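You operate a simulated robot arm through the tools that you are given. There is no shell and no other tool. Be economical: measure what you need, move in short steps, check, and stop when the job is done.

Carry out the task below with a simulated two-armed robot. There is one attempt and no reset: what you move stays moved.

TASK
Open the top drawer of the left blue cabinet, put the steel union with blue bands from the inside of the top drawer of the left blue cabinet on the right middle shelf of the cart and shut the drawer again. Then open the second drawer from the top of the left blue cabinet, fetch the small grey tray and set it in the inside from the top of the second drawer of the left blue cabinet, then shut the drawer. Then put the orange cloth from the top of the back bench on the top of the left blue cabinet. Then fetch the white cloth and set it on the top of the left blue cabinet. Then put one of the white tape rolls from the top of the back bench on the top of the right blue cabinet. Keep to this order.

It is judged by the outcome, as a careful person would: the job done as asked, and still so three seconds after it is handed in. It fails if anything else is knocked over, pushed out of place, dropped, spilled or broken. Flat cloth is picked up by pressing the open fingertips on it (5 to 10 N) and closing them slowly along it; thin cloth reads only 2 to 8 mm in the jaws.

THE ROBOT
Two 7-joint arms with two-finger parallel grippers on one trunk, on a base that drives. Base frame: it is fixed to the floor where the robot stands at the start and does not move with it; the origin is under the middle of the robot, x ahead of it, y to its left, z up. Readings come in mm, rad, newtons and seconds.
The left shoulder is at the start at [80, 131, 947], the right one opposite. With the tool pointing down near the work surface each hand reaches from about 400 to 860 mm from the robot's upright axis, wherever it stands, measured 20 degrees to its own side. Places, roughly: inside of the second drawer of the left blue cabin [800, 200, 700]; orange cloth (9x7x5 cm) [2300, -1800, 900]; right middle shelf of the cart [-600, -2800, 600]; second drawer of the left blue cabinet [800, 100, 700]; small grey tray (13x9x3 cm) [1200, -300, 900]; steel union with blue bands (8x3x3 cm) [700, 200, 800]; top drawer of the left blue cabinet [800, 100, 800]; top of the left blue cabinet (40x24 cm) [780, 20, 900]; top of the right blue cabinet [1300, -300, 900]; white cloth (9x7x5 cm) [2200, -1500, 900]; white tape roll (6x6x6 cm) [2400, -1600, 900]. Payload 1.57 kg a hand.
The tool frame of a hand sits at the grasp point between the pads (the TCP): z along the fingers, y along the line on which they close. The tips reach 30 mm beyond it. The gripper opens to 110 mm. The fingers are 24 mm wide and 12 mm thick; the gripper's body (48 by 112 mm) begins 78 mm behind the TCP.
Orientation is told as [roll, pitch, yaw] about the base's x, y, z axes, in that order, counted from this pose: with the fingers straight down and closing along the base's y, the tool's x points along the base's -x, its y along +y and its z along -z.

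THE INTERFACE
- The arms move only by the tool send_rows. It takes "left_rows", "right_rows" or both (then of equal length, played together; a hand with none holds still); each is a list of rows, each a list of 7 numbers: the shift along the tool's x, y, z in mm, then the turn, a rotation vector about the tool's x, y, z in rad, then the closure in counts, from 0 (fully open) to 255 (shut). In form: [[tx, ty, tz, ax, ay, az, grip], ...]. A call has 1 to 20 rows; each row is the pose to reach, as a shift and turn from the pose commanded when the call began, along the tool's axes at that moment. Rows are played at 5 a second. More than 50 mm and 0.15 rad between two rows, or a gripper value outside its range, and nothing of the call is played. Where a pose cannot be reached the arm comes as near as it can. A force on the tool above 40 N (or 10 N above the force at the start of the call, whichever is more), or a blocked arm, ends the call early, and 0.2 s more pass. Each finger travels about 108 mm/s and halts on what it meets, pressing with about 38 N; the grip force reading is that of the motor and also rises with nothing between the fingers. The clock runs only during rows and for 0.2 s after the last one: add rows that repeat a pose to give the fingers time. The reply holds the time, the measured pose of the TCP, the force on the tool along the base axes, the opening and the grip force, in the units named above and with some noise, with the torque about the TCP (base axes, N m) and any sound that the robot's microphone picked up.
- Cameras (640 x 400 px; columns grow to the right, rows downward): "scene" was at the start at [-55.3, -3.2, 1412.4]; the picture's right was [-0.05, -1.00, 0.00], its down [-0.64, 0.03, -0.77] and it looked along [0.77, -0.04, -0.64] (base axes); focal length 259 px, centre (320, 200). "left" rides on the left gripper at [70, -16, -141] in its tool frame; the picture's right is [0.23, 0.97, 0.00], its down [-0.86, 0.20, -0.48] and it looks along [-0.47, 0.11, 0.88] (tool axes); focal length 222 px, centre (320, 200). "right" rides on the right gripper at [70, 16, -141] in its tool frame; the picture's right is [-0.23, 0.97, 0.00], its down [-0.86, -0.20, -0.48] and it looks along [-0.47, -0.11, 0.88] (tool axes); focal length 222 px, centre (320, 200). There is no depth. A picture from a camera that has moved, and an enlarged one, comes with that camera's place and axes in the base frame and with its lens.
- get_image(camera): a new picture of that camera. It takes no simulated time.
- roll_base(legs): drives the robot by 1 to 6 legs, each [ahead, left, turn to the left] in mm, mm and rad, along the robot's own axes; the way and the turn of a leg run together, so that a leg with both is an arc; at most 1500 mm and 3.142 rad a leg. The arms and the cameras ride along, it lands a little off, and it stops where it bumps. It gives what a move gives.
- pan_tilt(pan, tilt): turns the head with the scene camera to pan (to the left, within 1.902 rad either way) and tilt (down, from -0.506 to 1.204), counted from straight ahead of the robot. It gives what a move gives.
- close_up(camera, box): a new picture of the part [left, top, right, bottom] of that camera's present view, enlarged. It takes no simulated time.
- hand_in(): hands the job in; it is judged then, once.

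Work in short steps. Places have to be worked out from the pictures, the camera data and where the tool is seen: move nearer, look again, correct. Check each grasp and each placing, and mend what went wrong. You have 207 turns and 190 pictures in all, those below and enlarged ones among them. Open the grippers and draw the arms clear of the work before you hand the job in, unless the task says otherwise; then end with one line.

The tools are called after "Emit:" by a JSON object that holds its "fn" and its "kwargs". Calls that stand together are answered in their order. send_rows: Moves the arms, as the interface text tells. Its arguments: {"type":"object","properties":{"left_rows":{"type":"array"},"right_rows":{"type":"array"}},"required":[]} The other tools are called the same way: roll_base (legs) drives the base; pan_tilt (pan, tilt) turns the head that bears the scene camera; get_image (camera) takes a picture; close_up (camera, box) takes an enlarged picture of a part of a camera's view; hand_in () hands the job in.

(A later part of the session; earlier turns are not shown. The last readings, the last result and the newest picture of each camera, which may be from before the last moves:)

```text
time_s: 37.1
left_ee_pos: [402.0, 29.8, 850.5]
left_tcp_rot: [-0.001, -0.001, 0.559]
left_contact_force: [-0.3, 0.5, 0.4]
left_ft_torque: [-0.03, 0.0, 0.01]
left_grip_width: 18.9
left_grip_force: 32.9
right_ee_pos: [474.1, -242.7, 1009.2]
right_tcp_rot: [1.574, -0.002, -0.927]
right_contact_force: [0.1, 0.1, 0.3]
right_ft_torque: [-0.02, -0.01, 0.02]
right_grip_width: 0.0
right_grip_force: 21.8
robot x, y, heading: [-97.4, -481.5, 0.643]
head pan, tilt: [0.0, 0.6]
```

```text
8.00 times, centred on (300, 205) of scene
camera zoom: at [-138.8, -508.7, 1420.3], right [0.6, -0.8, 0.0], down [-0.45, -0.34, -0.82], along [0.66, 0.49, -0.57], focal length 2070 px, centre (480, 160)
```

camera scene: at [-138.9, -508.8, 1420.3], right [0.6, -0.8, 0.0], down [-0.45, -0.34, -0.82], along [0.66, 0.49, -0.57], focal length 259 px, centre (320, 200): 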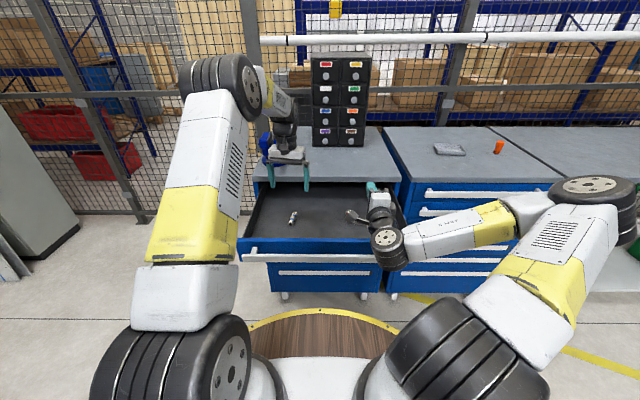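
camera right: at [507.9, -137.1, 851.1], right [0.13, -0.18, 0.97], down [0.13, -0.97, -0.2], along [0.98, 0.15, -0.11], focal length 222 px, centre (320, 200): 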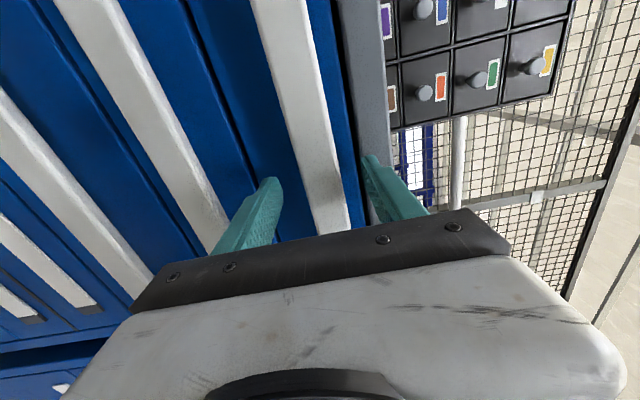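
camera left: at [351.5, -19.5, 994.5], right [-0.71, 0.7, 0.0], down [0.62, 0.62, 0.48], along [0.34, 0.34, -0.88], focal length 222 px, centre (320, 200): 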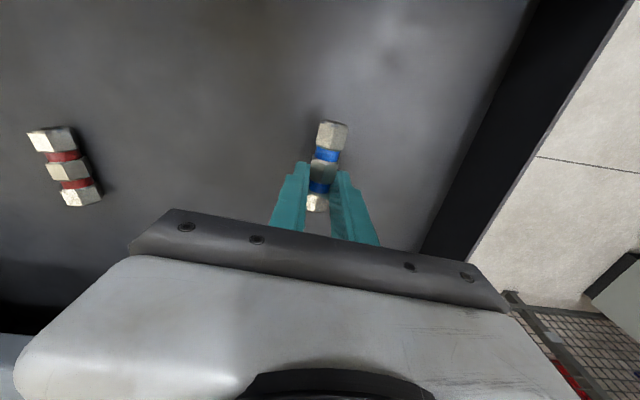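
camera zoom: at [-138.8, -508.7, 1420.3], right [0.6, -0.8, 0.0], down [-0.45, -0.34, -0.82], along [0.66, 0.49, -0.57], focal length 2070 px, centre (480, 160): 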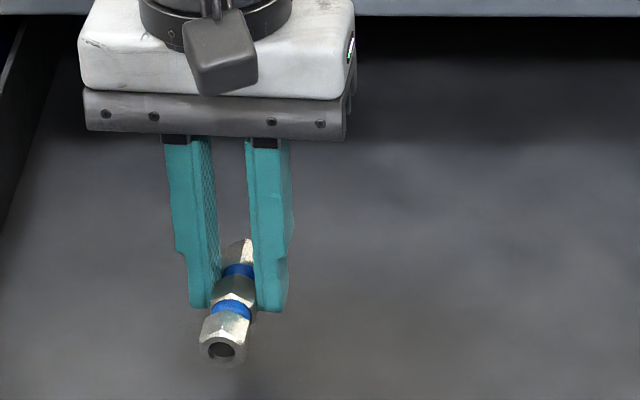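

Union is held at the tips. I lift it high and pull it back, then reverse the base so the right hand can get in front of the handle.

Emit:
{"fn": "send_rows", "kwargs": {"left_rows": [[0, 0, -40, 0, 0, 0, 255], [0, 0, -80, 0, 0, 0, 255], [20, 0, -120, 0, 0, 0, 255], [45, 0, -160, 0, 0, 0, 255], [70, 0, -200, 0, 0, 0, 255], [95, 0, -240, 0, 0, 0, 255], [120, 0, -270, 0, 0, 0, 255], [150, 0, -290, 0, 0, 0, 255], [180, 0, -290, 0, 0, 0, 255]]}}

Emit:
{"fn": "roll_base", "kwargs": {"legs": [[-260, 0, 0]]}}

Emit:
{"fn": "get_image", "kwargs": {"camera": "scene"}}

Emit:
{"fn": "get_image", "kwargs": {"camera": "left"}}

```text
time_s: 39.1
left_ee_pos: [248.5, -66.4, 1141.3]
left_tcp_rot: [-0.001, 0.003, 0.558]
left_contact_force: [0.3, -0.8, -1.3]
left_ft_torque: [-0.02, 0.02, -0.02]
left_grip_width: 18.9
left_grip_force: 33.0
right_ee_pos: [473.4, -242.2, 1009.1]
right_tcp_rot: [1.574, -0.002, -0.927]
right_contact_force: [0.6, -1.1, 0.0]
right_ft_torque: [-0.01, -0.02, -0.02]
right_grip_width: 0.0
right_grip_force: 21.6
robot x, y, heading: [-96.3, -480.4, 0.639]
head pan, tilt: [0.0, 0.6]
```

```text
time_s: 41.0
left_ee_pos: [39.8, -222.6, 1142.2]
left_tcp_rot: [0.001, 0.0, 0.558]
left_contact_force: [-0.4, -0.3, -0.8]
left_ft_torque: [0.02, 0.0, 0.03]
left_grip_width: 18.7
left_grip_force: 33.1
right_ee_pos: [265.7, -399.5, 1009.7]
right_tcp_rot: [1.574, 0.002, -0.926]
right_contact_force: [0.0, 0.4, 0.3]
right_ft_torque: [0.01, -0.01, -0.01]
right_grip_width: 0.0
right_grip_force: 21.3
robot x, y, heading: [-306.1, -634.7, 0.636]
head pan, tilt: [0.0, 0.6]
```

```text
152 pictures are left
camera scene: at [-348.4, -664.5, 1420.3], right [0.6, -0.8, 0.0], down [-0.45, -0.34, -0.82], along [0.66, 0.49, -0.57], focal length 259 px, centre (320, 200)
```

scene: 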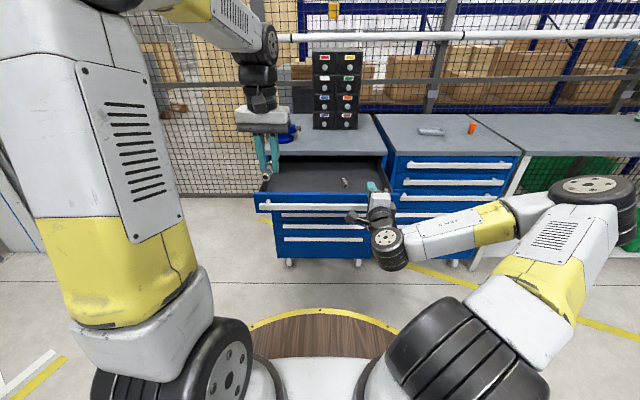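

```text
151 pictures are left
camera left: at [-10.6, -272.3, 1284.6], right [-0.71, 0.71, 0.0], down [0.62, 0.62, 0.48], along [0.34, 0.34, -0.88], focal length 222 px, centre (320, 200)
```

left: 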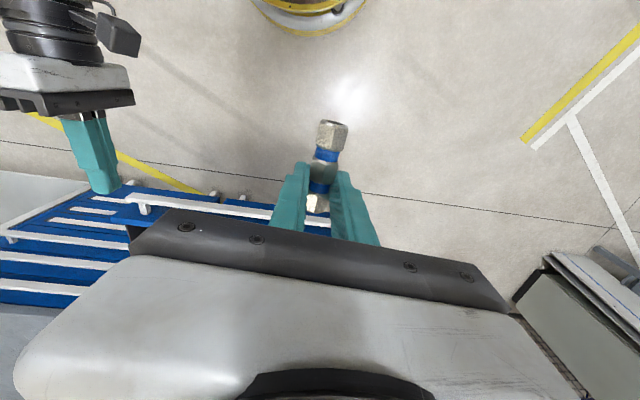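

Union secure. I lower the closed right fist to handle height in front of the drawer, nearer its middle.

Emit:
{"fn": "send_rows", "kwargs": {"right_rows": [[20, -35, 0, 0, 0, 0, 255], [40, -70, 0, 0, 0, 0, 255], [60, -105, 0, 0, 0, 0, 255], [80, -140, 0, 0, 0, 0, 255], [100, -173, 0, 0, 0, 0, 255], [100, -173, 20, 0, 0, 0, 255], [100, -173, 20, 0, 0, 0, 255]]}}

Emit:
{"fn": "get_image", "kwargs": {"camera": "right"}}

Emit:
{"fn": "get_image", "kwargs": {"camera": "scene"}}

```text
time_s: 42.6
left_ee_pos: [39.4, -223.0, 1142.4]
left_tcp_rot: [-0.001, 0.001, 0.558]
left_contact_force: [0.4, -0.4, -0.1]
left_ft_torque: [0.01, -0.05, -0.03]
left_grip_width: 18.8
left_grip_force: 33.2
right_ee_pos: [222.7, -308.0, 838.4]
right_tcp_rot: [1.575, 0.001, -0.928]
right_contact_force: [-0.7, 0.0, -0.5]
right_ft_torque: [-0.01, 0.01, -0.01]
right_grip_width: 0.1
right_grip_force: 20.9
robot x, y, heading: [-305.4, -633.5, 0.636]
head pan, tilt: [0.0, 0.6]
```

```text
150 pictures are left
camera right: at [67.7, -338.2, 853.3], right [0.13, -0.18, 0.97], down [0.13, -0.97, -0.2], along [0.98, 0.15, -0.11], focal length 222 px, centre (320, 200)
```

right: 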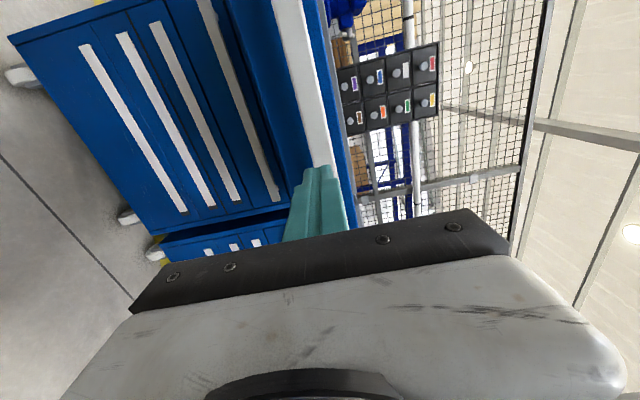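

```text
149 pictures are left
camera scene: at [-348.4, -664.5, 1420.3], right [0.6, -0.8, 0.0], down [-0.45, -0.34, -0.82], along [0.66, 0.49, -0.57], focal length 259 px, centre (320, 200)
```

scene: 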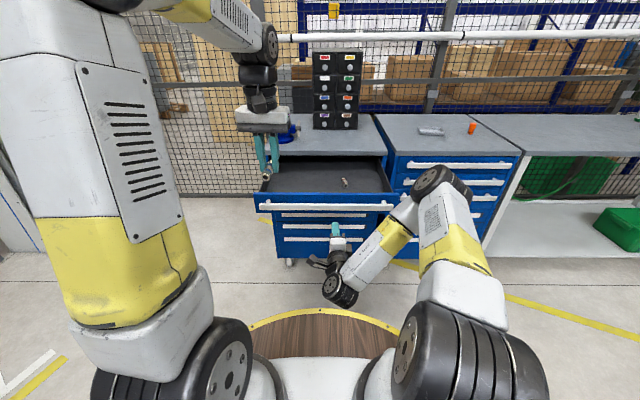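

The fist is ~100 mm in front of the handle. I drive forward 320 mm to push most of the drawer in.

Emit:
{"fn": "roll_base", "kwargs": {"legs": [[320, 0, 0]]}}

Emit:
{"fn": "get_image", "kwargs": {"camera": "scene"}}

```text
time_s: 43.9
left_ee_pos: [122.3, -160.9, 1141.2]
left_tcp_rot: [-0.001, 0.002, 0.559]
left_contact_force: [0.2, 1.5, -0.4]
left_ft_torque: [0.01, -0.03, -0.01]
left_grip_width: 18.9
left_grip_force: 33.6
right_ee_pos: [302.7, -249.7, 837.1]
right_tcp_rot: [1.571, 0.003, -0.924]
right_contact_force: [0.1, -0.5, -0.8]
right_ft_torque: [0.0, -0.02, 0.03]
right_grip_width: 0.1
right_grip_force: 21.7
robot x, y, heading: [-221.6, -573.5, 0.637]
head pan, tilt: [0.0, 0.6]
stopped in leg 1: the force on the tool passed its limit at 71 N (the readings are from after the stop); the commanded pose is now the measured one
```

```text
148 pictures are left
camera scene: at [-265.0, -602.6, 1420.3], right [0.6, -0.8, 0.0], down [-0.45, -0.34, -0.82], along [0.66, 0.49, -0.57], focal length 259 px, centre (320, 200)
```

scene: 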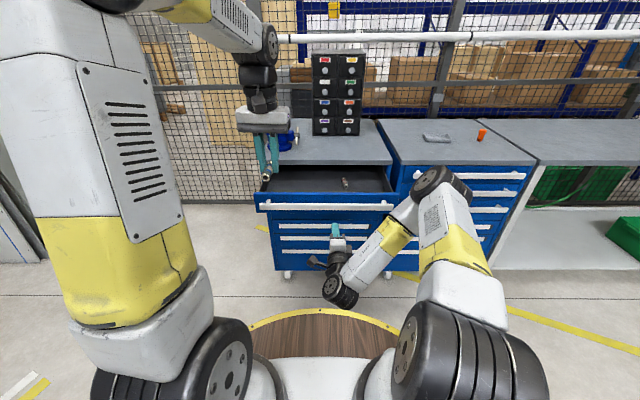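

The impact of first contact tripped the force limit; nothing moved oddly. I push with the arm instead, gently.

Emit:
{"fn": "send_rows", "kwargs": {"right_rows": [[0, 0, 5, 0, 0, 0, 255], [0, 0, 12, 0, 0, 0, 255], [0, 0, 22, 0, 0, 0, 255], [0, 0, 34, 0, 0, 0, 255], [0, 0, 48, 0, 0, 0, 255], [0, 0, 62, 0, 0, 0, 255], [0, 0, 76, 0, 0, 0, 255], [0, 0, 90, 0, 0, 0, 255], [0, 0, 104, 0, 0, 0, 255], [0, 0, 118, 0, 0, 0, 255], [0, 0, 132, 0, 0, 0, 255], [0, 0, 146, 0, 0, 0, 255], [0, 0, 160, 0, 0, 0, 255], [0, 0, 174, 0, 0, 0, 255], [0, 0, 188, 0, 0, 0, 255], [0, 0, 202, 0, 0, 0, 255]]}}

Emit:
{"fn": "get_image", "kwargs": {"camera": "scene"}}

```text
time_s: 47.2
left_ee_pos: [122.4, -160.6, 1141.7]
left_tcp_rot: [0.0, 0.002, 0.559]
left_contact_force: [0.8, 0.3, 0.0]
left_ft_torque: [0.0, -0.03, -0.02]
left_grip_width: 19.1
left_grip_force: 32.4
right_ee_pos: [463.0, -125.9, 836.8]
right_tcp_rot: [1.57, 0.0, -0.925]
right_contact_force: [0.0, 0.0, 0.3]
right_ft_torque: [-0.01, 0.0, -0.01]
right_grip_width: 0.1
right_grip_force: 21.4
robot x, y, heading: [-223.0, -571.0, 0.635]
head pan, tilt: [0.0, 0.6]
```

```text
147 pictures are left
camera scene: at [-265.1, -602.7, 1420.3], right [0.6, -0.8, 0.0], down [-0.45, -0.34, -0.82], along [0.66, 0.49, -0.57], focal length 259 px, centre (320, 200)
```

scene: 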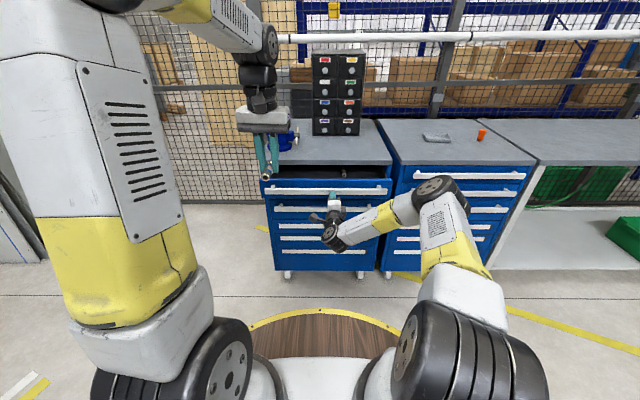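

About 140 mm remains. I retract the fist, drive up 160 mm, and push again.

Emit:
{"fn": "send_rows", "kwargs": {"right_rows": [[0, 0, -40, 0, 0, 0, 255], [0, 0, -80, 0, 0, 0, 255], [0, 0, -120, 0, 0, 0, 255], [0, 0, -160, 0, 0, 0, 255], [0, 0, -190, 0, 0, 0, 255]]}}

Emit:
{"fn": "roll_base", "kwargs": {"legs": [[165, 0, 0]]}}

Emit:
{"fn": "send_rows", "kwargs": {"right_rows": [[0, 0, 15, 0, 0, 0, 255], [0, 0, 25, 0, 0, 0, 255], [0, 0, 35, 0, 0, 0, 255], [0, 0, 47, 0, 0, 0, 255], [0, 0, 59, 0, 0, 0, 255], [0, 0, 71, 0, 0, 0, 255], [0, 0, 83, 0, 0, 0, 255], [0, 0, 95, 0, 0, 0, 255], [0, 0, 107, 0, 0, 0, 255], [0, 0, 119, 0, 0, 0, 255], [0, 0, 131, 0, 0, 0, 255], [0, 0, 141, 0, 0, 0, 255], [0, 0, 151, 0, 0, 0, 255], [0, 0, 161, 0, 0, 0, 255], [0, 0, 168, 0, 0, 0, 255], [0, 0, 174, 0, 0, 0, 255], [0, 0, 180, 0, 0, 0, 255], [0, 0, 185, 0, 0, 0, 255]]}}

Emit:
{"fn": "get_image", "kwargs": {"camera": "scene"}}

```text
time_s: 48.5
left_ee_pos: [123.1, -159.7, 1141.3]
left_tcp_rot: [-0.001, 0.003, 0.559]
left_contact_force: [0.3, -0.2, -0.5]
left_ft_torque: [-0.02, 0.02, 0.01]
left_grip_width: 19.0
left_grip_force: 33.0
right_ee_pos: [310.7, -240.8, 835.9]
right_tcp_rot: [1.571, 0.001, -0.927]
right_contact_force: [-0.5, -0.2, -0.8]
right_ft_torque: [0.01, -0.01, 0.02]
right_grip_width: 0.0
right_grip_force: 21.8
robot x, y, heading: [-223.0, -575.8, 0.631]
head pan, tilt: [0.0, 0.6]
```

```text
time_s: 49.9
left_ee_pos: [255.9, -62.5, 1141.2]
left_tcp_rot: [-0.001, 0.001, 0.558]
left_contact_force: [0.1, 0.3, -1.1]
left_ft_torque: [0.0, 0.01, 0.01]
left_grip_width: 18.6
left_grip_force: 33.2
right_ee_pos: [443.9, -142.7, 835.2]
right_tcp_rot: [1.572, 0.002, -0.928]
right_contact_force: [0.2, -0.6, 0.2]
right_ft_torque: [-0.01, -0.01, -0.02]
right_grip_width: 0.0
right_grip_force: 21.4
robot x, y, heading: [-89.4, -475.1, 0.64]
head pan, tilt: [0.0, 0.6]
```

```text
time_s: 53.3
left_ee_pos: [255.6, -63.8, 1141.7]
left_tcp_rot: [0.0, 0.002, 0.558]
left_contact_force: [0.1, 0.0, -0.7]
left_ft_torque: [0.03, -0.01, -0.02]
left_grip_width: 18.7
left_grip_force: 33.0
right_ee_pos: [579.3, -41.4, 835.7]
right_tcp_rot: [1.57, 0.002, -0.927]
right_contact_force: [-15.7, -15.6, 9.0]
right_ft_torque: [0.1, -0.25, -0.33]
right_grip_width: 0.3
right_grip_force: 21.4
robot x, y, heading: [-94.5, -473.5, 0.638]
head pan, tilt: [0.0, 0.6]
stopped in row 17 (right hand): the force on the tool passed its limit at 54 N (the readings are from after the stop); the commanded pose is now the measured one
```

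```text
146 pictures are left
camera scene: at [-134.0, -505.5, 1420.3], right [0.6, -0.8, 0.0], down [-0.45, -0.34, -0.83], along [0.66, 0.49, -0.56], focal length 259 px, centre (320, 200)
```

scene: 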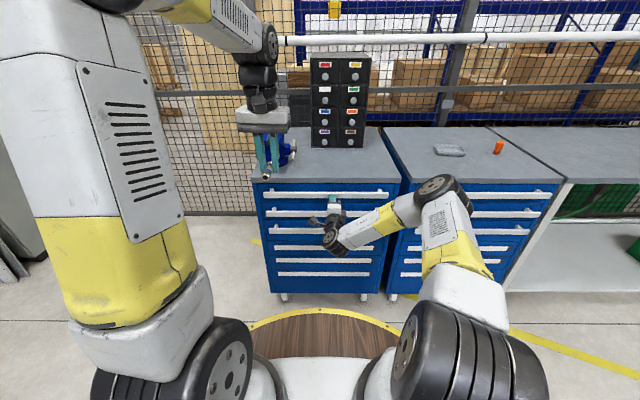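

The push ended with a firm stop. I zoom in to verify it's fully closed, compared with the other drawers.

Emit:
{"fn": "close_up", "kwargs": {"camera": "scene", "box": [240, 160, 420, 272]}}

```text
3.56 times, centred on (330, 216) of scene
camera zoom: at [-134.0, -505.5, 1420.3], right [0.6, -0.8, 0.0], down [-0.45, -0.34, -0.83], along [0.66, 0.49, -0.56], focal length 920 px, centre (284, 143)
```

zoom: 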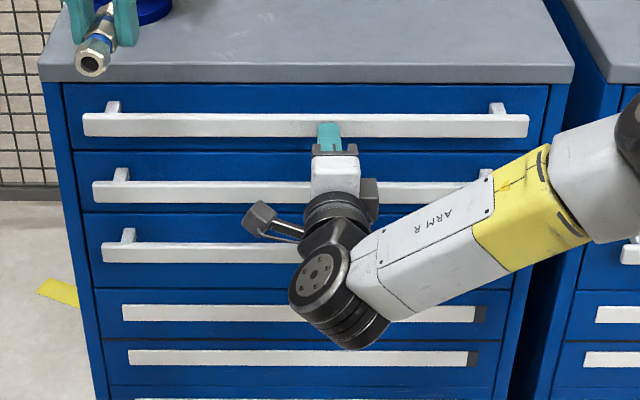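

Closed (handle offset matches the original view). I pull the right hand back and up, then back away, slide right along the corridor and turn around to face the cart.

Emit:
{"fn": "send_rows", "kwargs": {"right_rows": [[0, 0, -40, 0, 0, 0, 255], [0, 10, -80, 0, 0, 0, 255], [0, 20, -120, 0, 0, 0, 255], [0, 30, -160, 0, 0, 0, 255], [0, 40, -200, 0, 0, 0, 255], [0, 50, -240, 0, 0, 0, 255], [0, 55, -270, 0, 0, 0, 255]]}}

Emit:
{"fn": "roll_base", "kwargs": {"legs": [[-600, 0, 0], [0, -1450, 0], [0, 0, -3.14]]}}

Emit:
{"fn": "get_image", "kwargs": {"camera": "scene"}}

```text
time_s: 55.1
left_ee_pos: [257.7, -61.2, 1138.5]
left_tcp_rot: [0.002, 0.007, 0.558]
left_contact_force: [1.3, 0.2, -1.4]
left_ft_torque: [-0.07, 0.11, 0.02]
left_grip_width: 18.8
left_grip_force: 33.3
right_ee_pos: [407.0, -198.5, 905.6]
right_tcp_rot: [1.651, -0.022, -1.007]
right_contact_force: [-0.6, -0.5, -0.4]
right_ft_torque: [0.02, 0.02, 0.01]
right_grip_width: 0.1
right_grip_force: 21.0
robot x, y, heading: [-91.7, -476.8, 0.639]
head pan, tilt: [0.0, 0.6]
stopped in row 7 (right hand): the arm was blocked; the commanded pose is now the measured one
```

```text
time_s: 72.7
left_ee_pos: [-84.4, -2397.5, 1139.7]
left_tcp_rot: [-0.002, 0.002, -2.617]
left_contact_force: [-0.8, 0.1, -1.6]
left_ft_torque: [0.0, 0.0, -0.02]
left_grip_width: 18.7
left_grip_force: 33.0
right_ee_pos: [-228.9, -2256.7, 904.4]
right_tcp_rot: [1.65, -0.026, 2.1]
right_contact_force: [-0.2, 0.3, 0.0]
right_ft_torque: [-0.03, 0.0, 0.01]
right_grip_width: 0.2
right_grip_force: 21.2
robot x, y, heading: [278.1, -1994.3, -2.532]
head pan, tilt: [0.0, 0.6]
```

```text
144 pictures are left
camera scene: at [315.8, -1965.9, 1420.5], right [-0.57, 0.82, 0.0], down [0.47, 0.32, -0.82], along [-0.68, -0.47, -0.57], focal length 259 px, centre (320, 200)
```

scene: 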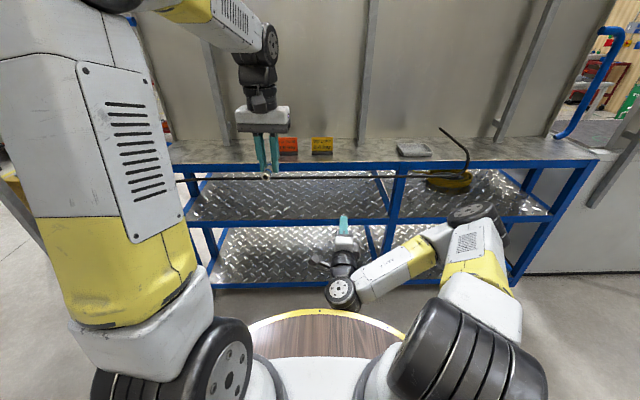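

I'm facing the cart. Let me zoom on the shelf and the rod-like thing in front.

Emit:
{"fn": "close_up", "kwargs": {"camera": "scene", "box": [170, 110, 490, 310]}}

Emit:
{"fn": "get_image", "kwargs": {"camera": "left"}}

```text
2.00 times, centred on (330, 210) of scene
camera zoom: at [315.8, -1965.9, 1420.5], right [-0.57, 0.82, 0.0], down [0.47, 0.32, -0.82], along [-0.68, -0.47, -0.57], focal length 518 px, centre (300, 180)
```

zoom: 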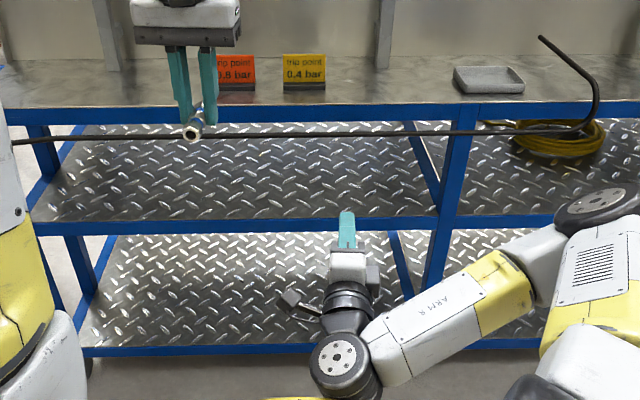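

```text
142 pictures are left
camera left: at [-32.4, -2347.1, 1282.9], right [0.69, -0.73, 0.0], down [-0.64, -0.6, 0.47], along [-0.34, -0.33, -0.88], focal length 222 px, centre (320, 200)
```

left: 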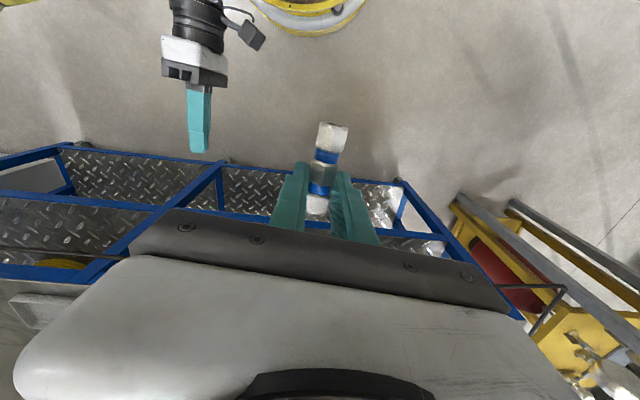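

A dark bent rod appears to run in front of the cart near its top edge. I look at it from the head with other angles and zooms before approaching.

Emit:
{"fn": "pan_tilt", "kwargs": {"pan": 0.3, "tilt": 0.45}}

Emit:
{"fn": "get_image", "kwargs": {"camera": "scene"}}

Emit:
{"fn": "close_up", "kwargs": {"camera": "left", "box": [420, 180, 640, 318]}}

Emit:
{"fn": "close_up", "kwargs": {"camera": "left", "box": [0, 130, 220, 268]}}

```text
time_s: 73.5
left_ee_pos: [-83.6, -2396.2, 1140.5]
left_tcp_rot: [0.001, 0.003, -2.616]
left_contact_force: [0.2, -0.7, -0.9]
left_ft_torque: [-0.01, 0.02, 0.01]
left_grip_width: 19.0
left_grip_force: 33.4
right_ee_pos: [-229.4, -2256.8, 904.9]
right_tcp_rot: [1.653, -0.025, 2.101]
right_contact_force: [0.0, -0.2, 0.8]
right_ft_torque: [0.02, -0.01, -0.02]
right_grip_width: 0.0
right_grip_force: 21.7
robot x, y, heading: [277.1, -1996.4, -2.534]
head pan, tilt: [0.3, 0.45]
```

```text
141 pictures are left
camera scene: at [333.4, -1986.9, 1433.9], right [-0.79, 0.62, 0.0], down [0.27, 0.34, -0.9], along [-0.56, -0.71, -0.44], focal length 259 px, centre (320, 200)
```

scene: 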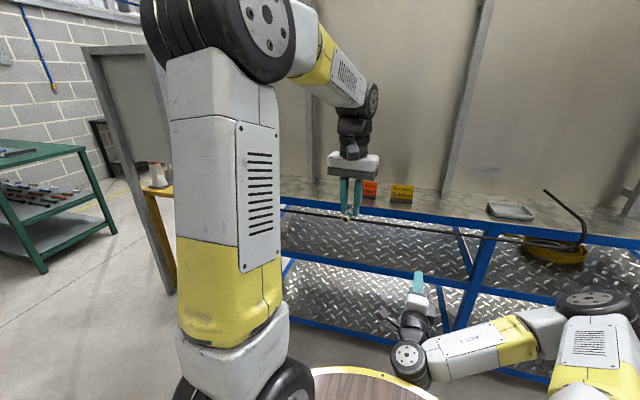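

```text
2.90 times, centred on (530, 249) of left
camera zoom: at [-31.0, -2346.3, 1283.6], right [0.69, -0.73, 0.0], down [-0.64, -0.6, 0.48], along [-0.35, -0.33, -0.88], focal length 644 px, centre (-289, 58)
```

zoom: 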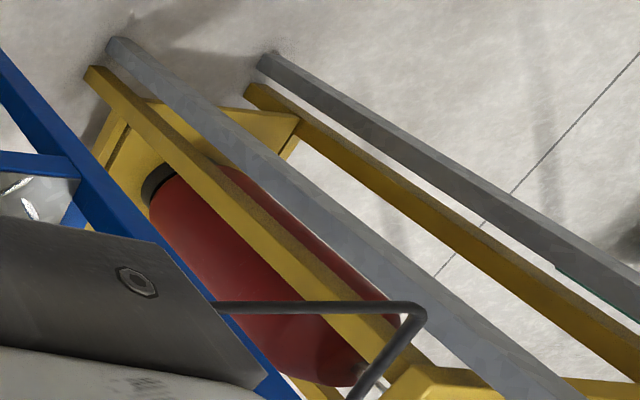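

```text
2.90 times, centred on (110, 199) of left
camera zoom: at [-31.0, -2346.3, 1283.6], right [0.69, -0.73, 0.0], down [-0.64, -0.6, 0.48], along [-0.35, -0.33, -0.88], focal length 644 px, centre (929, 203)
```

zoom: 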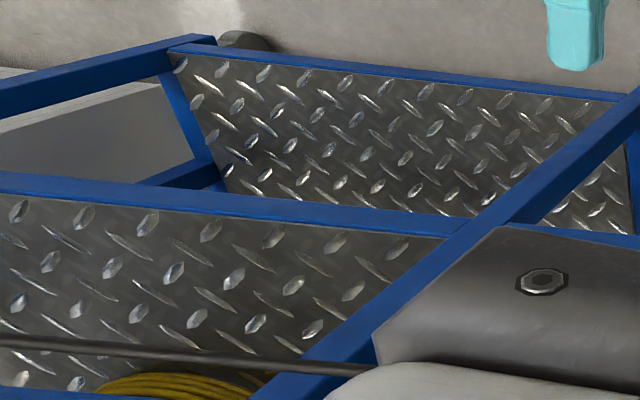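

Emit:
{"fn": "close_up", "kwargs": {"camera": "scene", "box": [440, 170, 640, 295]}}

Emit:
{"fn": "close_up", "kwargs": {"camera": "scene", "box": [270, 170, 470, 295]}}

Emit:
{"fn": "pan_tilt", "kwargs": {"pan": -0.4, "tilt": 0.4}}

Emit:
{"fn": "get_image", "kwargs": {"camera": "scene"}}

```text
3.20 times, centred on (540, 232) of scene
camera zoom: at [333.4, -1986.9, 1433.9], right [-0.79, 0.62, 0.0], down [0.27, 0.34, -0.9], along [-0.56, -0.71, -0.44], focal length 828 px, centre (-384, 96)
```

zoom: 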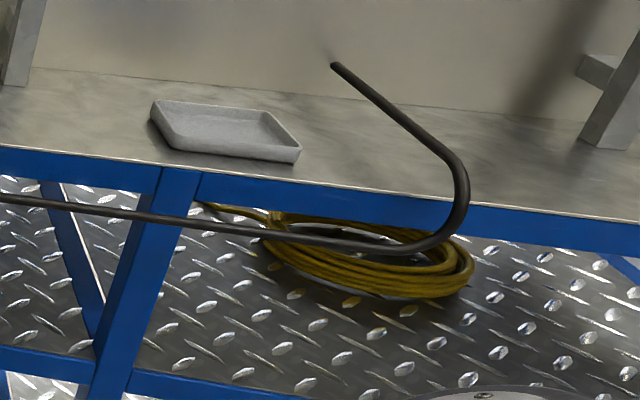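

```text
3.20 times, centred on (370, 232) of scene
camera zoom: at [333.4, -1986.9, 1433.9], right [-0.79, 0.62, 0.0], down [0.27, 0.34, -0.9], along [-0.56, -0.71, -0.44], focal length 828 px, centre (160, 96)
```

zoom: 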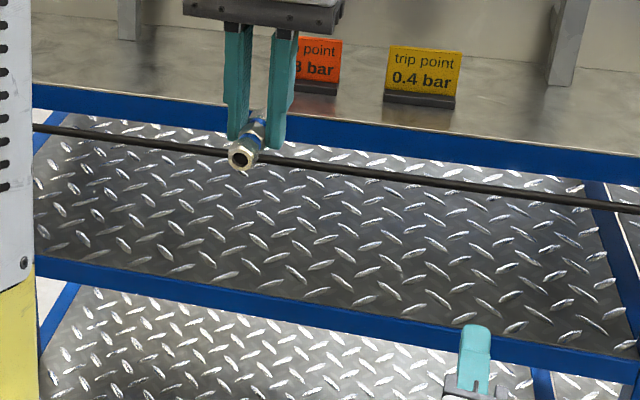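

```text
time_s: 74.5
left_ee_pos: [-82.5, -2395.8, 1140.2]
left_tcp_rot: [0.001, 0.003, -2.616]
left_contact_force: [-0.1, 0.0, -0.9]
left_ft_torque: [0.0, 0.01, 0.02]
left_grip_width: 18.9
left_grip_force: 33.4
right_ee_pos: [-229.5, -2256.8, 906.3]
right_tcp_rot: [1.652, -0.025, 2.1]
right_contact_force: [0.0, 0.2, -0.2]
right_ft_torque: [0.0, 0.04, 0.07]
right_grip_width: 0.2
right_grip_force: 21.1
robot x, y, heading: [275.5, -1992.2, -2.533]
head pan, tilt: [-0.4, 0.4]
```

```text
136 pictures are left
camera scene: at [299.2, -1933.7, 1438.6], right [-0.21, 0.98, 0.0], down [0.38, 0.08, -0.92], along [-0.9, -0.19, -0.39], focal length 259 px, centre (320, 200)
```

scene: 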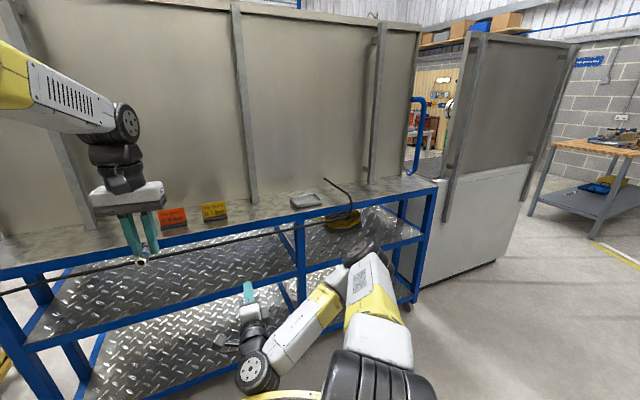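

The rod is a fixed-looking bar ~100–150 mm in front of the cart's top edge at z ≈ 910, so I'll go in below it. I rotate the left hand to point 40° below horizontal with the union lateral, and raise the right hand above rod height.

Emit:
{"fn": "send_rows", "kwargs": {"left_rows": [[0, 0, 0, 0.047, -0.051, -0.11, 255], [0, 0, 0, 0.094, -0.102, -0.22, 255], [0, 0, 0, 0.141, -0.154, -0.329, 255], [0, 0, 0, 0.188, -0.205, -0.439, 255], [0, 0, 0, 0.236, -0.256, -0.549, 255], [0, 0, 0, 0.283, -0.307, -0.659, 255], [0, 0, 0, 0.33, -0.358, -0.769, 255], [0, 0, 0, 0.377, -0.41, -0.878, 255], [0, 0, 0, 0.424, -0.461, -0.988, 255], [0, 0, 0, 0.471, -0.512, -1.098, 255], [0, 0, 0, 0.518, -0.563, -1.208, 255], [0, 0, 0, 0.565, -0.614, -1.317, 255], [0, 0, 0, 0.613, -0.666, -1.427, 255], [0, 0, 0, 0.66, -0.717, -1.537, 255]], "right_rows": [[0, 0, 0, 0, 0, 0, 255], [0, 0, 0, 0, 0, 0, 255], [0, 0, 0, 0, 0, 0, 255], [0, 15, 0, 0, 0, 0, 255], [0, 30, 0, 0, 0, 0, 255], [0, 45, 0, 0, 0, 0, 255], [0, 60, 0, 0, 0, 0, 255], [0, 75, 0, 0, 0, 0, 255], [0, 90, 0, 0, 0, 0, 255], [0, 105, 0, 0, 0, 0, 255], [0, 105, 0, 0, 0, 0, 255], [0, 105, 0, 0, 0, 0, 255], [0, 105, 0, 0, 0, 0, 255], [0, 105, 0, 0, 0, 0, 255]]}}

Emit:
{"fn": "pan_tilt", "kwargs": {"pan": 0.1, "tilt": 0.6}}

Emit:
{"fn": "get_image", "kwargs": {"camera": "scene"}}

```text
time_s: 77.5
left_ee_pos: [-81.2, -2395.8, 1139.9]
left_tcp_rot: [-0.872, 0.001, -0.961]
left_contact_force: [0.2, 0.1, -0.2]
left_ft_torque: [-0.02, 0.01, -0.05]
left_grip_width: 18.9
left_grip_force: 33.3
right_ee_pos: [-224.3, -2264.7, 1005.2]
right_tcp_rot: [1.653, -0.025, 2.102]
right_contact_force: [-0.6, -0.7, 0.8]
right_ft_torque: [0.01, -0.02, -0.01]
right_grip_width: 0.0
right_grip_force: 21.2
right hand out of reach, approached as far as the arm can: row 9, 10, 11, 12, 13, 14
robot x, y, heading: [279.9, -1996.7, -2.54]
head pan, tilt: [-0.4, 0.4]
```

```text
time_s: 78.5
left_ee_pos: [-81.6, -2395.4, 1140.7]
left_tcp_rot: [-0.873, 0.0, -0.964]
left_contact_force: [-0.6, 0.4, -0.8]
left_ft_torque: [0.02, 0.0, 0.02]
left_grip_width: 19.1
left_grip_force: 33.1
right_ee_pos: [-224.2, -2264.3, 1005.2]
right_tcp_rot: [1.653, -0.026, 2.101]
right_contact_force: [-0.4, -0.1, 0.5]
right_ft_torque: [0.01, 0.0, 0.01]
right_grip_width: 0.0
right_grip_force: 20.9
robot x, y, heading: [281.2, -1994.1, -2.537]
head pan, tilt: [0.099, 0.6]
```

```text
135 pictures are left
camera scene: at [324.4, -1971.3, 1420.4], right [-0.65, 0.76, 0.0], down [0.43, 0.37, -0.83], along [-0.63, -0.53, -0.56], focal length 259 px, centre (320, 200)
```

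scene: 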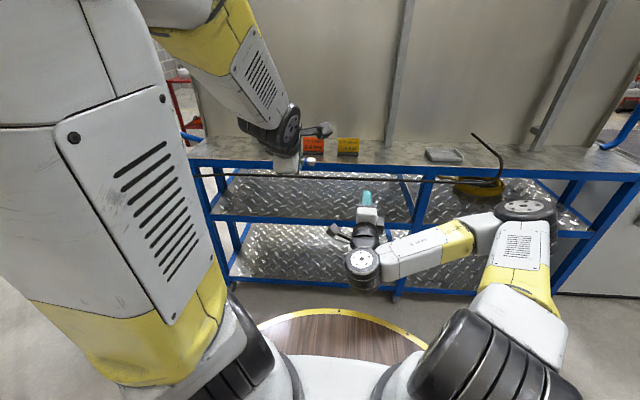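

Orientation is exact. I lower the left hand to z ≈ 700, 600 mm ahead.

Emit:
{"fn": "send_rows", "kwargs": {"left_rows": [[-5.6, 28.9, 34, 0, 0, 0, 255], [-11.2, 57.8, 68, 0, 0, 0, 255], [-16.8, 86.7, 102, 0, 0, 0, 255], [-22.4, 115.6, 136, 0, 0, 0, 255], [-28, 144.5, 170, 0, 0, 0, 255], [-33.6, 173.4, 204, 0, 0, 0, 255], [-39.2, 202.3, 238, 0, 0, 0, 255], [-44.8, 231.2, 272, 0, 0, 0, 255], [-50.4, 260, 306, 0, 0, 0, 255], [-56, 289, 340, 0, 0, 0, 255]]}}

Emit:
{"fn": "get_image", "kwargs": {"camera": "scene"}}

Emit:
{"fn": "get_image", "kwargs": {"camera": "left"}}

```text
time_s: 80.2
left_ee_pos: [-103.7, -2463.0, 811.4]
left_tcp_rot: [-0.875, -0.005, -0.957]
left_contact_force: [0.1, -0.2, -0.7]
left_ft_torque: [0.0, -0.03, -0.01]
left_grip_width: 18.9
left_grip_force: 33.2
left hand out of reach, approached as far as the arm can: row 8
right_ee_pos: [-228.0, -2262.6, 998.6]
right_tcp_rot: [1.638, -0.049, 2.091]
right_contact_force: [-3.8, 0.7, -1.2]
right_ft_torque: [0.04, 0.14, 0.05]
right_grip_width: 0.0
right_grip_force: 21.0
robot x, y, heading: [277.7, -1994.1, -2.536]
head pan, tilt: [0.099, 0.6]
stopped in row 8 (right hand): the force on the tool passed its limit at 72 N (the readings are from after the stop); the commanded pose is now the measured one
```

```text
134 pictures are left
camera scene: at [324.5, -1971.4, 1420.3], right [-0.65, 0.76, 0.0], down [0.43, 0.37, -0.82], along [-0.63, -0.54, -0.57], focal length 259 px, centre (320, 200)
```

scene: 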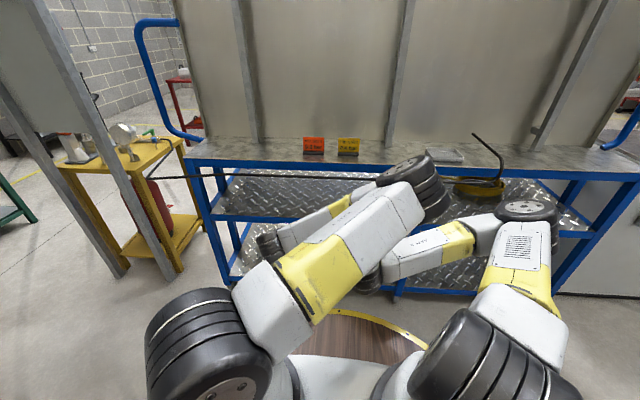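

```text
133 pictures are left
camera left: at [-63.5, -2348.7, 916.3], right [0.38, 0.54, -0.75], down [0.9, -0.41, 0.15], along [-0.23, -0.73, -0.64], focal length 222 px, centre (320, 200)
```

left: 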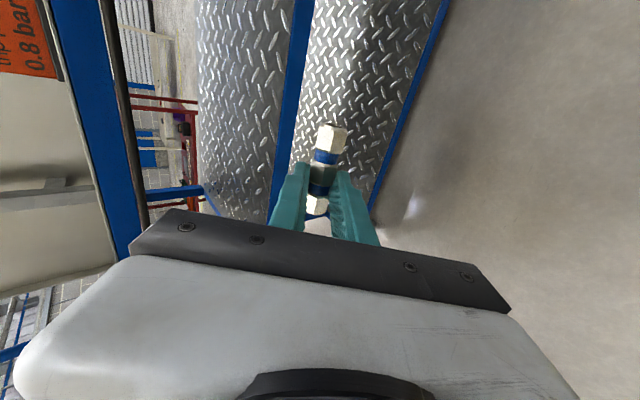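

The left elbow swings inward in this wrist orientation and brushed the right hand. I move the right hand outward, lift the left a bit, and try the opposite wrist roll (+180° about the tool axis), which should put the elbow outside.

Emit:
{"fn": "send_rows", "kwargs": {"right_rows": [[-30, -10, 0, 0, 0, 0, 255], [-60, -20, 0, 0, 0, 0, 255], [-95, -30, 0, 0, 0, 0, 255], [-130, -40, 0, 0, 0, 0, 255], [-165, -50, 0, 0, 0, 0, 255], [-200, -60, 0, 0, 0, 0, 255], [-200, -60, 0, 0, 0, 0, 255]]}}

Emit:
{"fn": "send_rows", "kwargs": {"left_rows": [[0, -30, -25, 0, 0, 0, 255], [0, -60, -50, 0, 0, 0, 255], [0, -90, -75, 0, 0, 0, 255], [0, -120, -100, 0, 0, 0, 255], [0, -150, -125, 0, 0, 0, 255], [0, -180, -150, 0, 0, 0, 255], [0, -200, -168, 0, 0, 0, 255]]}}

Emit:
{"fn": "send_rows", "kwargs": {"left_rows": [[0, 0, 0, 0, 0, 0.15, 255], [0, 0, 0, 0, 0, 0.3, 255], [0, 0, 0, 0, 0, 0.45, 255], [0, 0, 0, 0, 0, 0.6, 255], [0, 0, 0, 0, 0, 0.75, 255], [0, 0, 0, 0, 0, 0.9, 255], [0, 0, 0, 0, 0, 1.05, 255], [0, 0, 0, 0, 0, 1.2, 255], [0, 0, 0, 0, 0, 1.35, 255], [0, 0, 0, 0, 0, 1.5, 255], [0, 0, 0, 0, 0, 1.65, 255], [0, 0, 0, 0, 0, 1.8, 255], [0, 0, 0, 0, 0, 1.95, 255], [0, 0, 0, 0, 0, 2.1, 255], [0, 0, 0, 0, 0, 2.25, 255], [0, 0, 0, 0, 0, 2.4, 255], [0, 0, 0, 0, 0, 2.55, 255], [0, 0, 0, 0, 0, 2.7, 255], [0, 0, 0, 0, 0, 2.85, 255], [0, 0, 0, 0, 0, 3.0, 255]]}}

Emit:
{"fn": "get_image", "kwargs": {"camera": "scene"}}

```text
time_s: 81.8
left_ee_pos: [-104.5, -2463.1, 812.8]
left_tcp_rot: [-0.877, -0.004, -0.958]
left_contact_force: [-0.8, 0.3, -0.3]
left_ft_torque: [0.01, -0.04, 0.02]
left_grip_width: 18.8
left_grip_force: 33.2
right_ee_pos: [-331.8, -2088.7, 946.7]
right_tcp_rot: [1.639, -0.048, 2.091]
right_contact_force: [0.0, 0.4, 0.4]
right_ft_torque: [-0.04, 0.02, 0.01]
right_grip_width: 0.0
right_grip_force: 20.9
right hand out of reach, approached as far as the arm can: row 1, 2, 3, 4
robot x, y, heading: [276.4, -1995.4, -2.533]
head pan, tilt: [0.099, 0.6]
```

```text
time_s: 83.4
left_ee_pos: [-103.7, -2463.3, 1072.1]
left_tcp_rot: [-0.877, -0.002, -0.957]
left_contact_force: [-0.4, 0.1, -0.3]
left_ft_torque: [-0.01, -0.05, 0.02]
left_grip_width: 19.0
left_grip_force: 33.3
right_ee_pos: [-331.5, -2087.9, 947.7]
right_tcp_rot: [1.638, -0.048, 2.093]
right_contact_force: [-0.9, -1.1, -0.5]
right_ft_torque: [-0.02, -0.02, 0.02]
right_grip_width: 0.0
right_grip_force: 21.2
robot x, y, heading: [273.6, -1993.2, -2.531]
head pan, tilt: [0.099, 0.6]
```

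```text
time_s: 87.6
left_ee_pos: [-103.0, -2462.7, 1072.8]
left_tcp_rot: [0.872, -0.104, 2.275]
left_contact_force: [-0.4, 0.0, -0.1]
left_ft_torque: [0.01, 0.0, 0.0]
left_grip_width: 18.6
left_grip_force: 33.0
right_ee_pos: [-330.3, -2088.0, 948.0]
right_tcp_rot: [1.64, -0.049, 2.093]
right_contact_force: [0.1, 1.1, 1.0]
right_ft_torque: [0.0, -0.03, 0.01]
right_grip_width: 0.2
right_grip_force: 21.5
robot x, y, heading: [274.1, -1994.4, -2.537]
head pan, tilt: [0.099, 0.6]
```

```text
132 pictures are left
camera scene: at [324.5, -1971.4, 1420.3], right [-0.65, 0.76, 0.0], down [0.43, 0.37, -0.82], along [-0.63, -0.54, -0.57], focal length 259 px, centre (320, 200)
```

scene: 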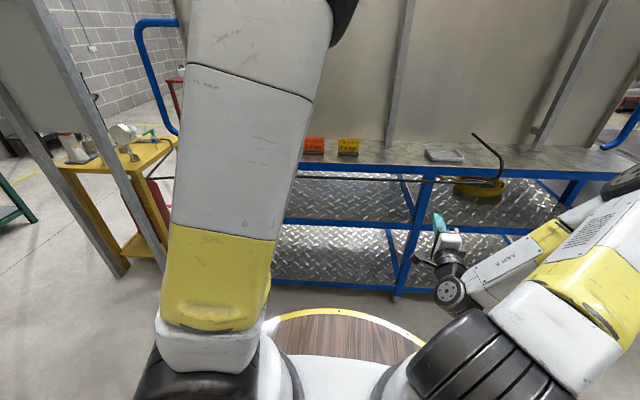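

That roll works with the elbow up. I finish the last 0.14 rad and lower to z ≈ 700.

Emit:
{"fn": "send_rows", "kwargs": {"left_rows": [[4.1, -29.3, 28.6, 0, 0, 0.07, 255], [8.2, -58.7, 57.1, 0, 0, 0.14, 255], [12.3, -88, 85.7, 0, 0, 0.14, 255], [16.4, -117.3, 114.2, 0, 0, 0.14, 255], [20.6, -146.7, 142.8, 0, 0, 0.14, 255], [24.7, -176, 171.3, 0, 0, 0.14, 255], [28.8, -205.3, 200, 0, 0, 0.14, 255], [32.9, -234.7, 228.4, 0, 0, 0.14, 255], [37, -264, 257, 0, 0, 0.14, 255]]}}

Emit:
{"fn": "get_image", "kwargs": {"camera": "scene"}}

Emit:
{"fn": "get_image", "kwargs": {"camera": "left"}}

```text
time_s: 89.6
left_ee_pos: [-139.4, -2436.2, 759.1]
left_tcp_rot: [0.877, 0.005, 2.187]
left_contact_force: [0.5, -0.1, -0.6]
left_ft_torque: [0.03, 0.01, -0.03]
left_grip_width: 18.8
left_grip_force: 33.1
left hand out of reach, approached as far as the arm can: row 7, 8, 9
right_ee_pos: [-332.4, -2089.4, 948.0]
right_tcp_rot: [1.639, -0.051, 2.092]
right_contact_force: [1.0, 0.7, -0.4]
right_ft_torque: [-0.03, 0.02, -0.01]
right_grip_width: 0.0
right_grip_force: 21.3
robot x, y, heading: [274.9, -1994.7, -2.535]
head pan, tilt: [0.099, 0.6]
```

```text
131 pictures are left
camera scene: at [324.5, -1971.4, 1420.3], right [-0.65, 0.76, 0.0], down [0.43, 0.37, -0.82], along [-0.63, -0.54, -0.57], focal length 259 px, centre (320, 200)
```

scene: 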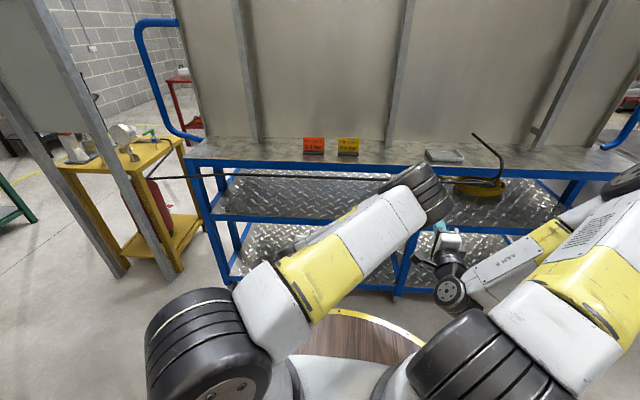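

```text
130 pictures are left
camera left: at [-2.1, -2422.2, 838.1], right [-0.38, -0.54, 0.75], down [-0.3, 0.84, 0.46], along [-0.88, -0.05, -0.48], focal length 222 px, centre (320, 200)
```

left: 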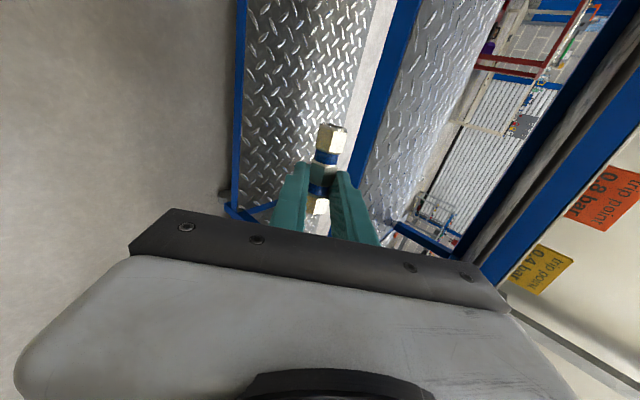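

The elbow again swings inward at this height, so this side-roll is unsuitable. New plan: set the union on the cart's top, regrip it lengthwise so it stays level under simple pitching. First I raise the left hand again and straighten it to point down.

Emit:
{"fn": "send_rows", "kwargs": {"left_rows": [[0, 30, -25, 0, 0, 0, 255], [0, 60, -50, 0, 0, 0, 255], [0, 90, -75, 0, 0, 0, 255], [0, 120, -100, 0, 0, 0, 255], [0, 150, -125, 0, 0, 0, 255], [0, 180, -150, 0, 0, 0, 255], [0, 210, -176, 0, 0, 0, 255], [0, 240, -201, 0, 0, 0, 255]]}}

Emit:
{"fn": "send_rows", "kwargs": {"left_rows": [[0, 0, 0, 0.14, 0, 0, 255], [0, 0, 0, 0.28, 0, 0, 255], [0, 0, 0, 0.42, 0, 0, 255], [0, 0, 0, 0.56, 0, 0, 255], [0, 0, 0, 0.7, 0, 0, 255], [0, 0, 0, 0.8, 0, 0, 255], [0, 0, 0, 0.873, 0, 0, 255]]}}

Emit:
{"fn": "get_image", "kwargs": {"camera": "scene"}}

```text
time_s: 91.4
left_ee_pos: [-139.6, -2434.0, 1072.3]
left_tcp_rot: [0.876, 0.003, 2.187]
left_contact_force: [-0.4, 0.1, -1.2]
left_ft_torque: [-0.02, -0.06, 0.04]
left_grip_width: 19.0
left_grip_force: 33.1
right_ee_pos: [-330.7, -2088.2, 947.6]
right_tcp_rot: [1.637, -0.046, 2.09]
right_contact_force: [-1.0, 0.4, -0.2]
right_ft_torque: [-0.03, -0.01, 0.02]
right_grip_width: 0.0
right_grip_force: 21.1
robot x, y, heading: [278.5, -1993.2, -2.54]
head pan, tilt: [0.099, 0.6]
```

```text
time_s: 93.0
left_ee_pos: [-140.0, -2433.6, 1072.6]
left_tcp_rot: [0.001, 0.002, 2.184]
left_contact_force: [0.4, -1.2, -0.6]
left_ft_torque: [0.05, 0.04, 0.02]
left_grip_width: 18.6
left_grip_force: 33.5
left hand out of reach, approached as far as the arm can: row 1, 2
right_ee_pos: [-331.6, -2089.4, 948.9]
right_tcp_rot: [1.64, -0.048, 2.093]
right_contact_force: [0.3, 0.2, 0.1]
right_ft_torque: [0.0, -0.04, -0.03]
right_grip_width: 0.1
right_grip_force: 21.4
robot x, y, heading: [279.5, -1995.8, -2.537]
head pan, tilt: [0.099, 0.6]
```

```text
129 pictures are left
camera scene: at [324.7, -1971.3, 1420.3], right [-0.65, 0.76, 0.0], down [0.43, 0.37, -0.83], along [-0.63, -0.54, -0.56], focal length 259 px, centre (320, 200)
```

scene: 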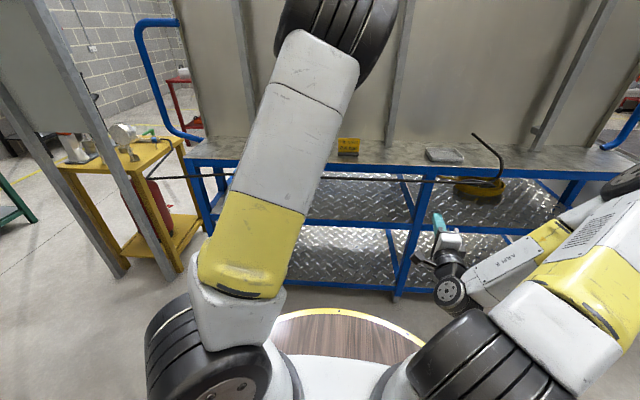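

Left hand points down with the union lateral. I return the right hand to its high, pointing-down rest pose before driving closer.

Emit:
{"fn": "send_rows", "kwargs": {"right_rows": [[0, 13, 0, 0.08, 0.08, -0.08, 255], [0, 26, 0, 0.16, 0.16, -0.16, 255], [0, 39, 0, 0.24, 0.24, -0.24, 255], [0, 52, 0, 0.32, 0.32, -0.32, 255], [0, 65, 0, 0.4, 0.4, -0.4, 255], [0, 78, 0, 0.48, 0.48, -0.48, 255], [0, 91, 0, 0.56, 0.56, -0.56, 255], [0, 104, 0, 0.64, 0.64, -0.64, 255], [0, 117, 0, 0.72, 0.72, -0.72, 200], [0, 130, 0, 0.8, 0.8, -0.8, 150], [0, 143, 0, 0.88, 0.88, -0.88, 100], [0, 156, 0, 0.96, 0.96, -0.96, 50], [0, 169, 0, 1.04, 1.04, -1.04, 0], [0, 182, 0, 1.12, 1.12, -1.12, 0], [0, 195, 0, 1.209, 1.209, -1.209, 0]]}}

Emit:
{"fn": "get_image", "kwargs": {"camera": "scene"}}

Emit:
{"fn": "get_image", "kwargs": {"camera": "left"}}

```text
refused: row 15 steps farther than a row can; nothing moved
```

```text
128 pictures are left
camera scene: at [324.7, -1971.3, 1420.3], right [-0.65, 0.76, 0.0], down [0.43, 0.37, -0.83], along [-0.63, -0.54, -0.56], focal length 259 px, centre (320, 200)
```

scene: 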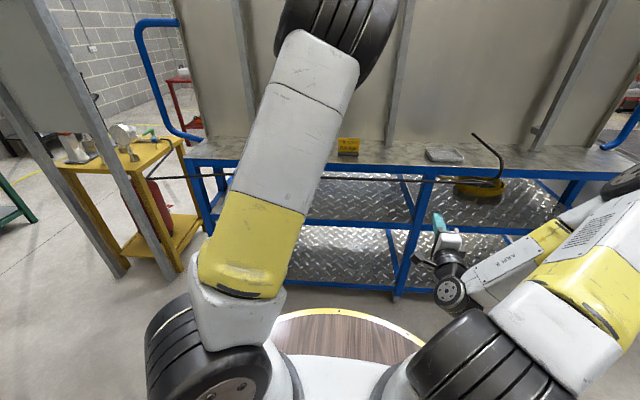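

```text
127 pictures are left
camera left: at [-85.8, -2479.9, 1215.6], right [-0.66, -0.75, 0.0], down [-0.66, 0.58, 0.48], along [-0.36, 0.32, -0.88], focal length 222 px, centre (320, 200)
```

left: 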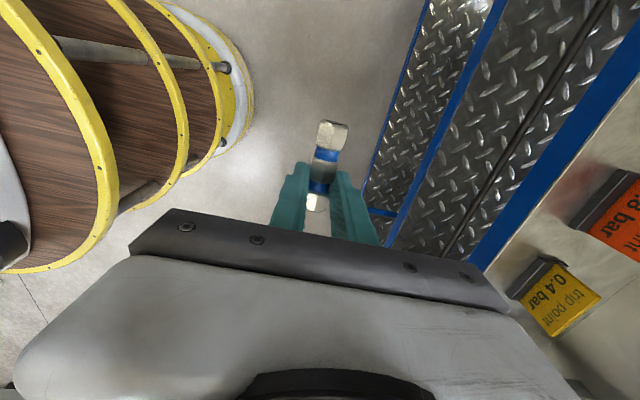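

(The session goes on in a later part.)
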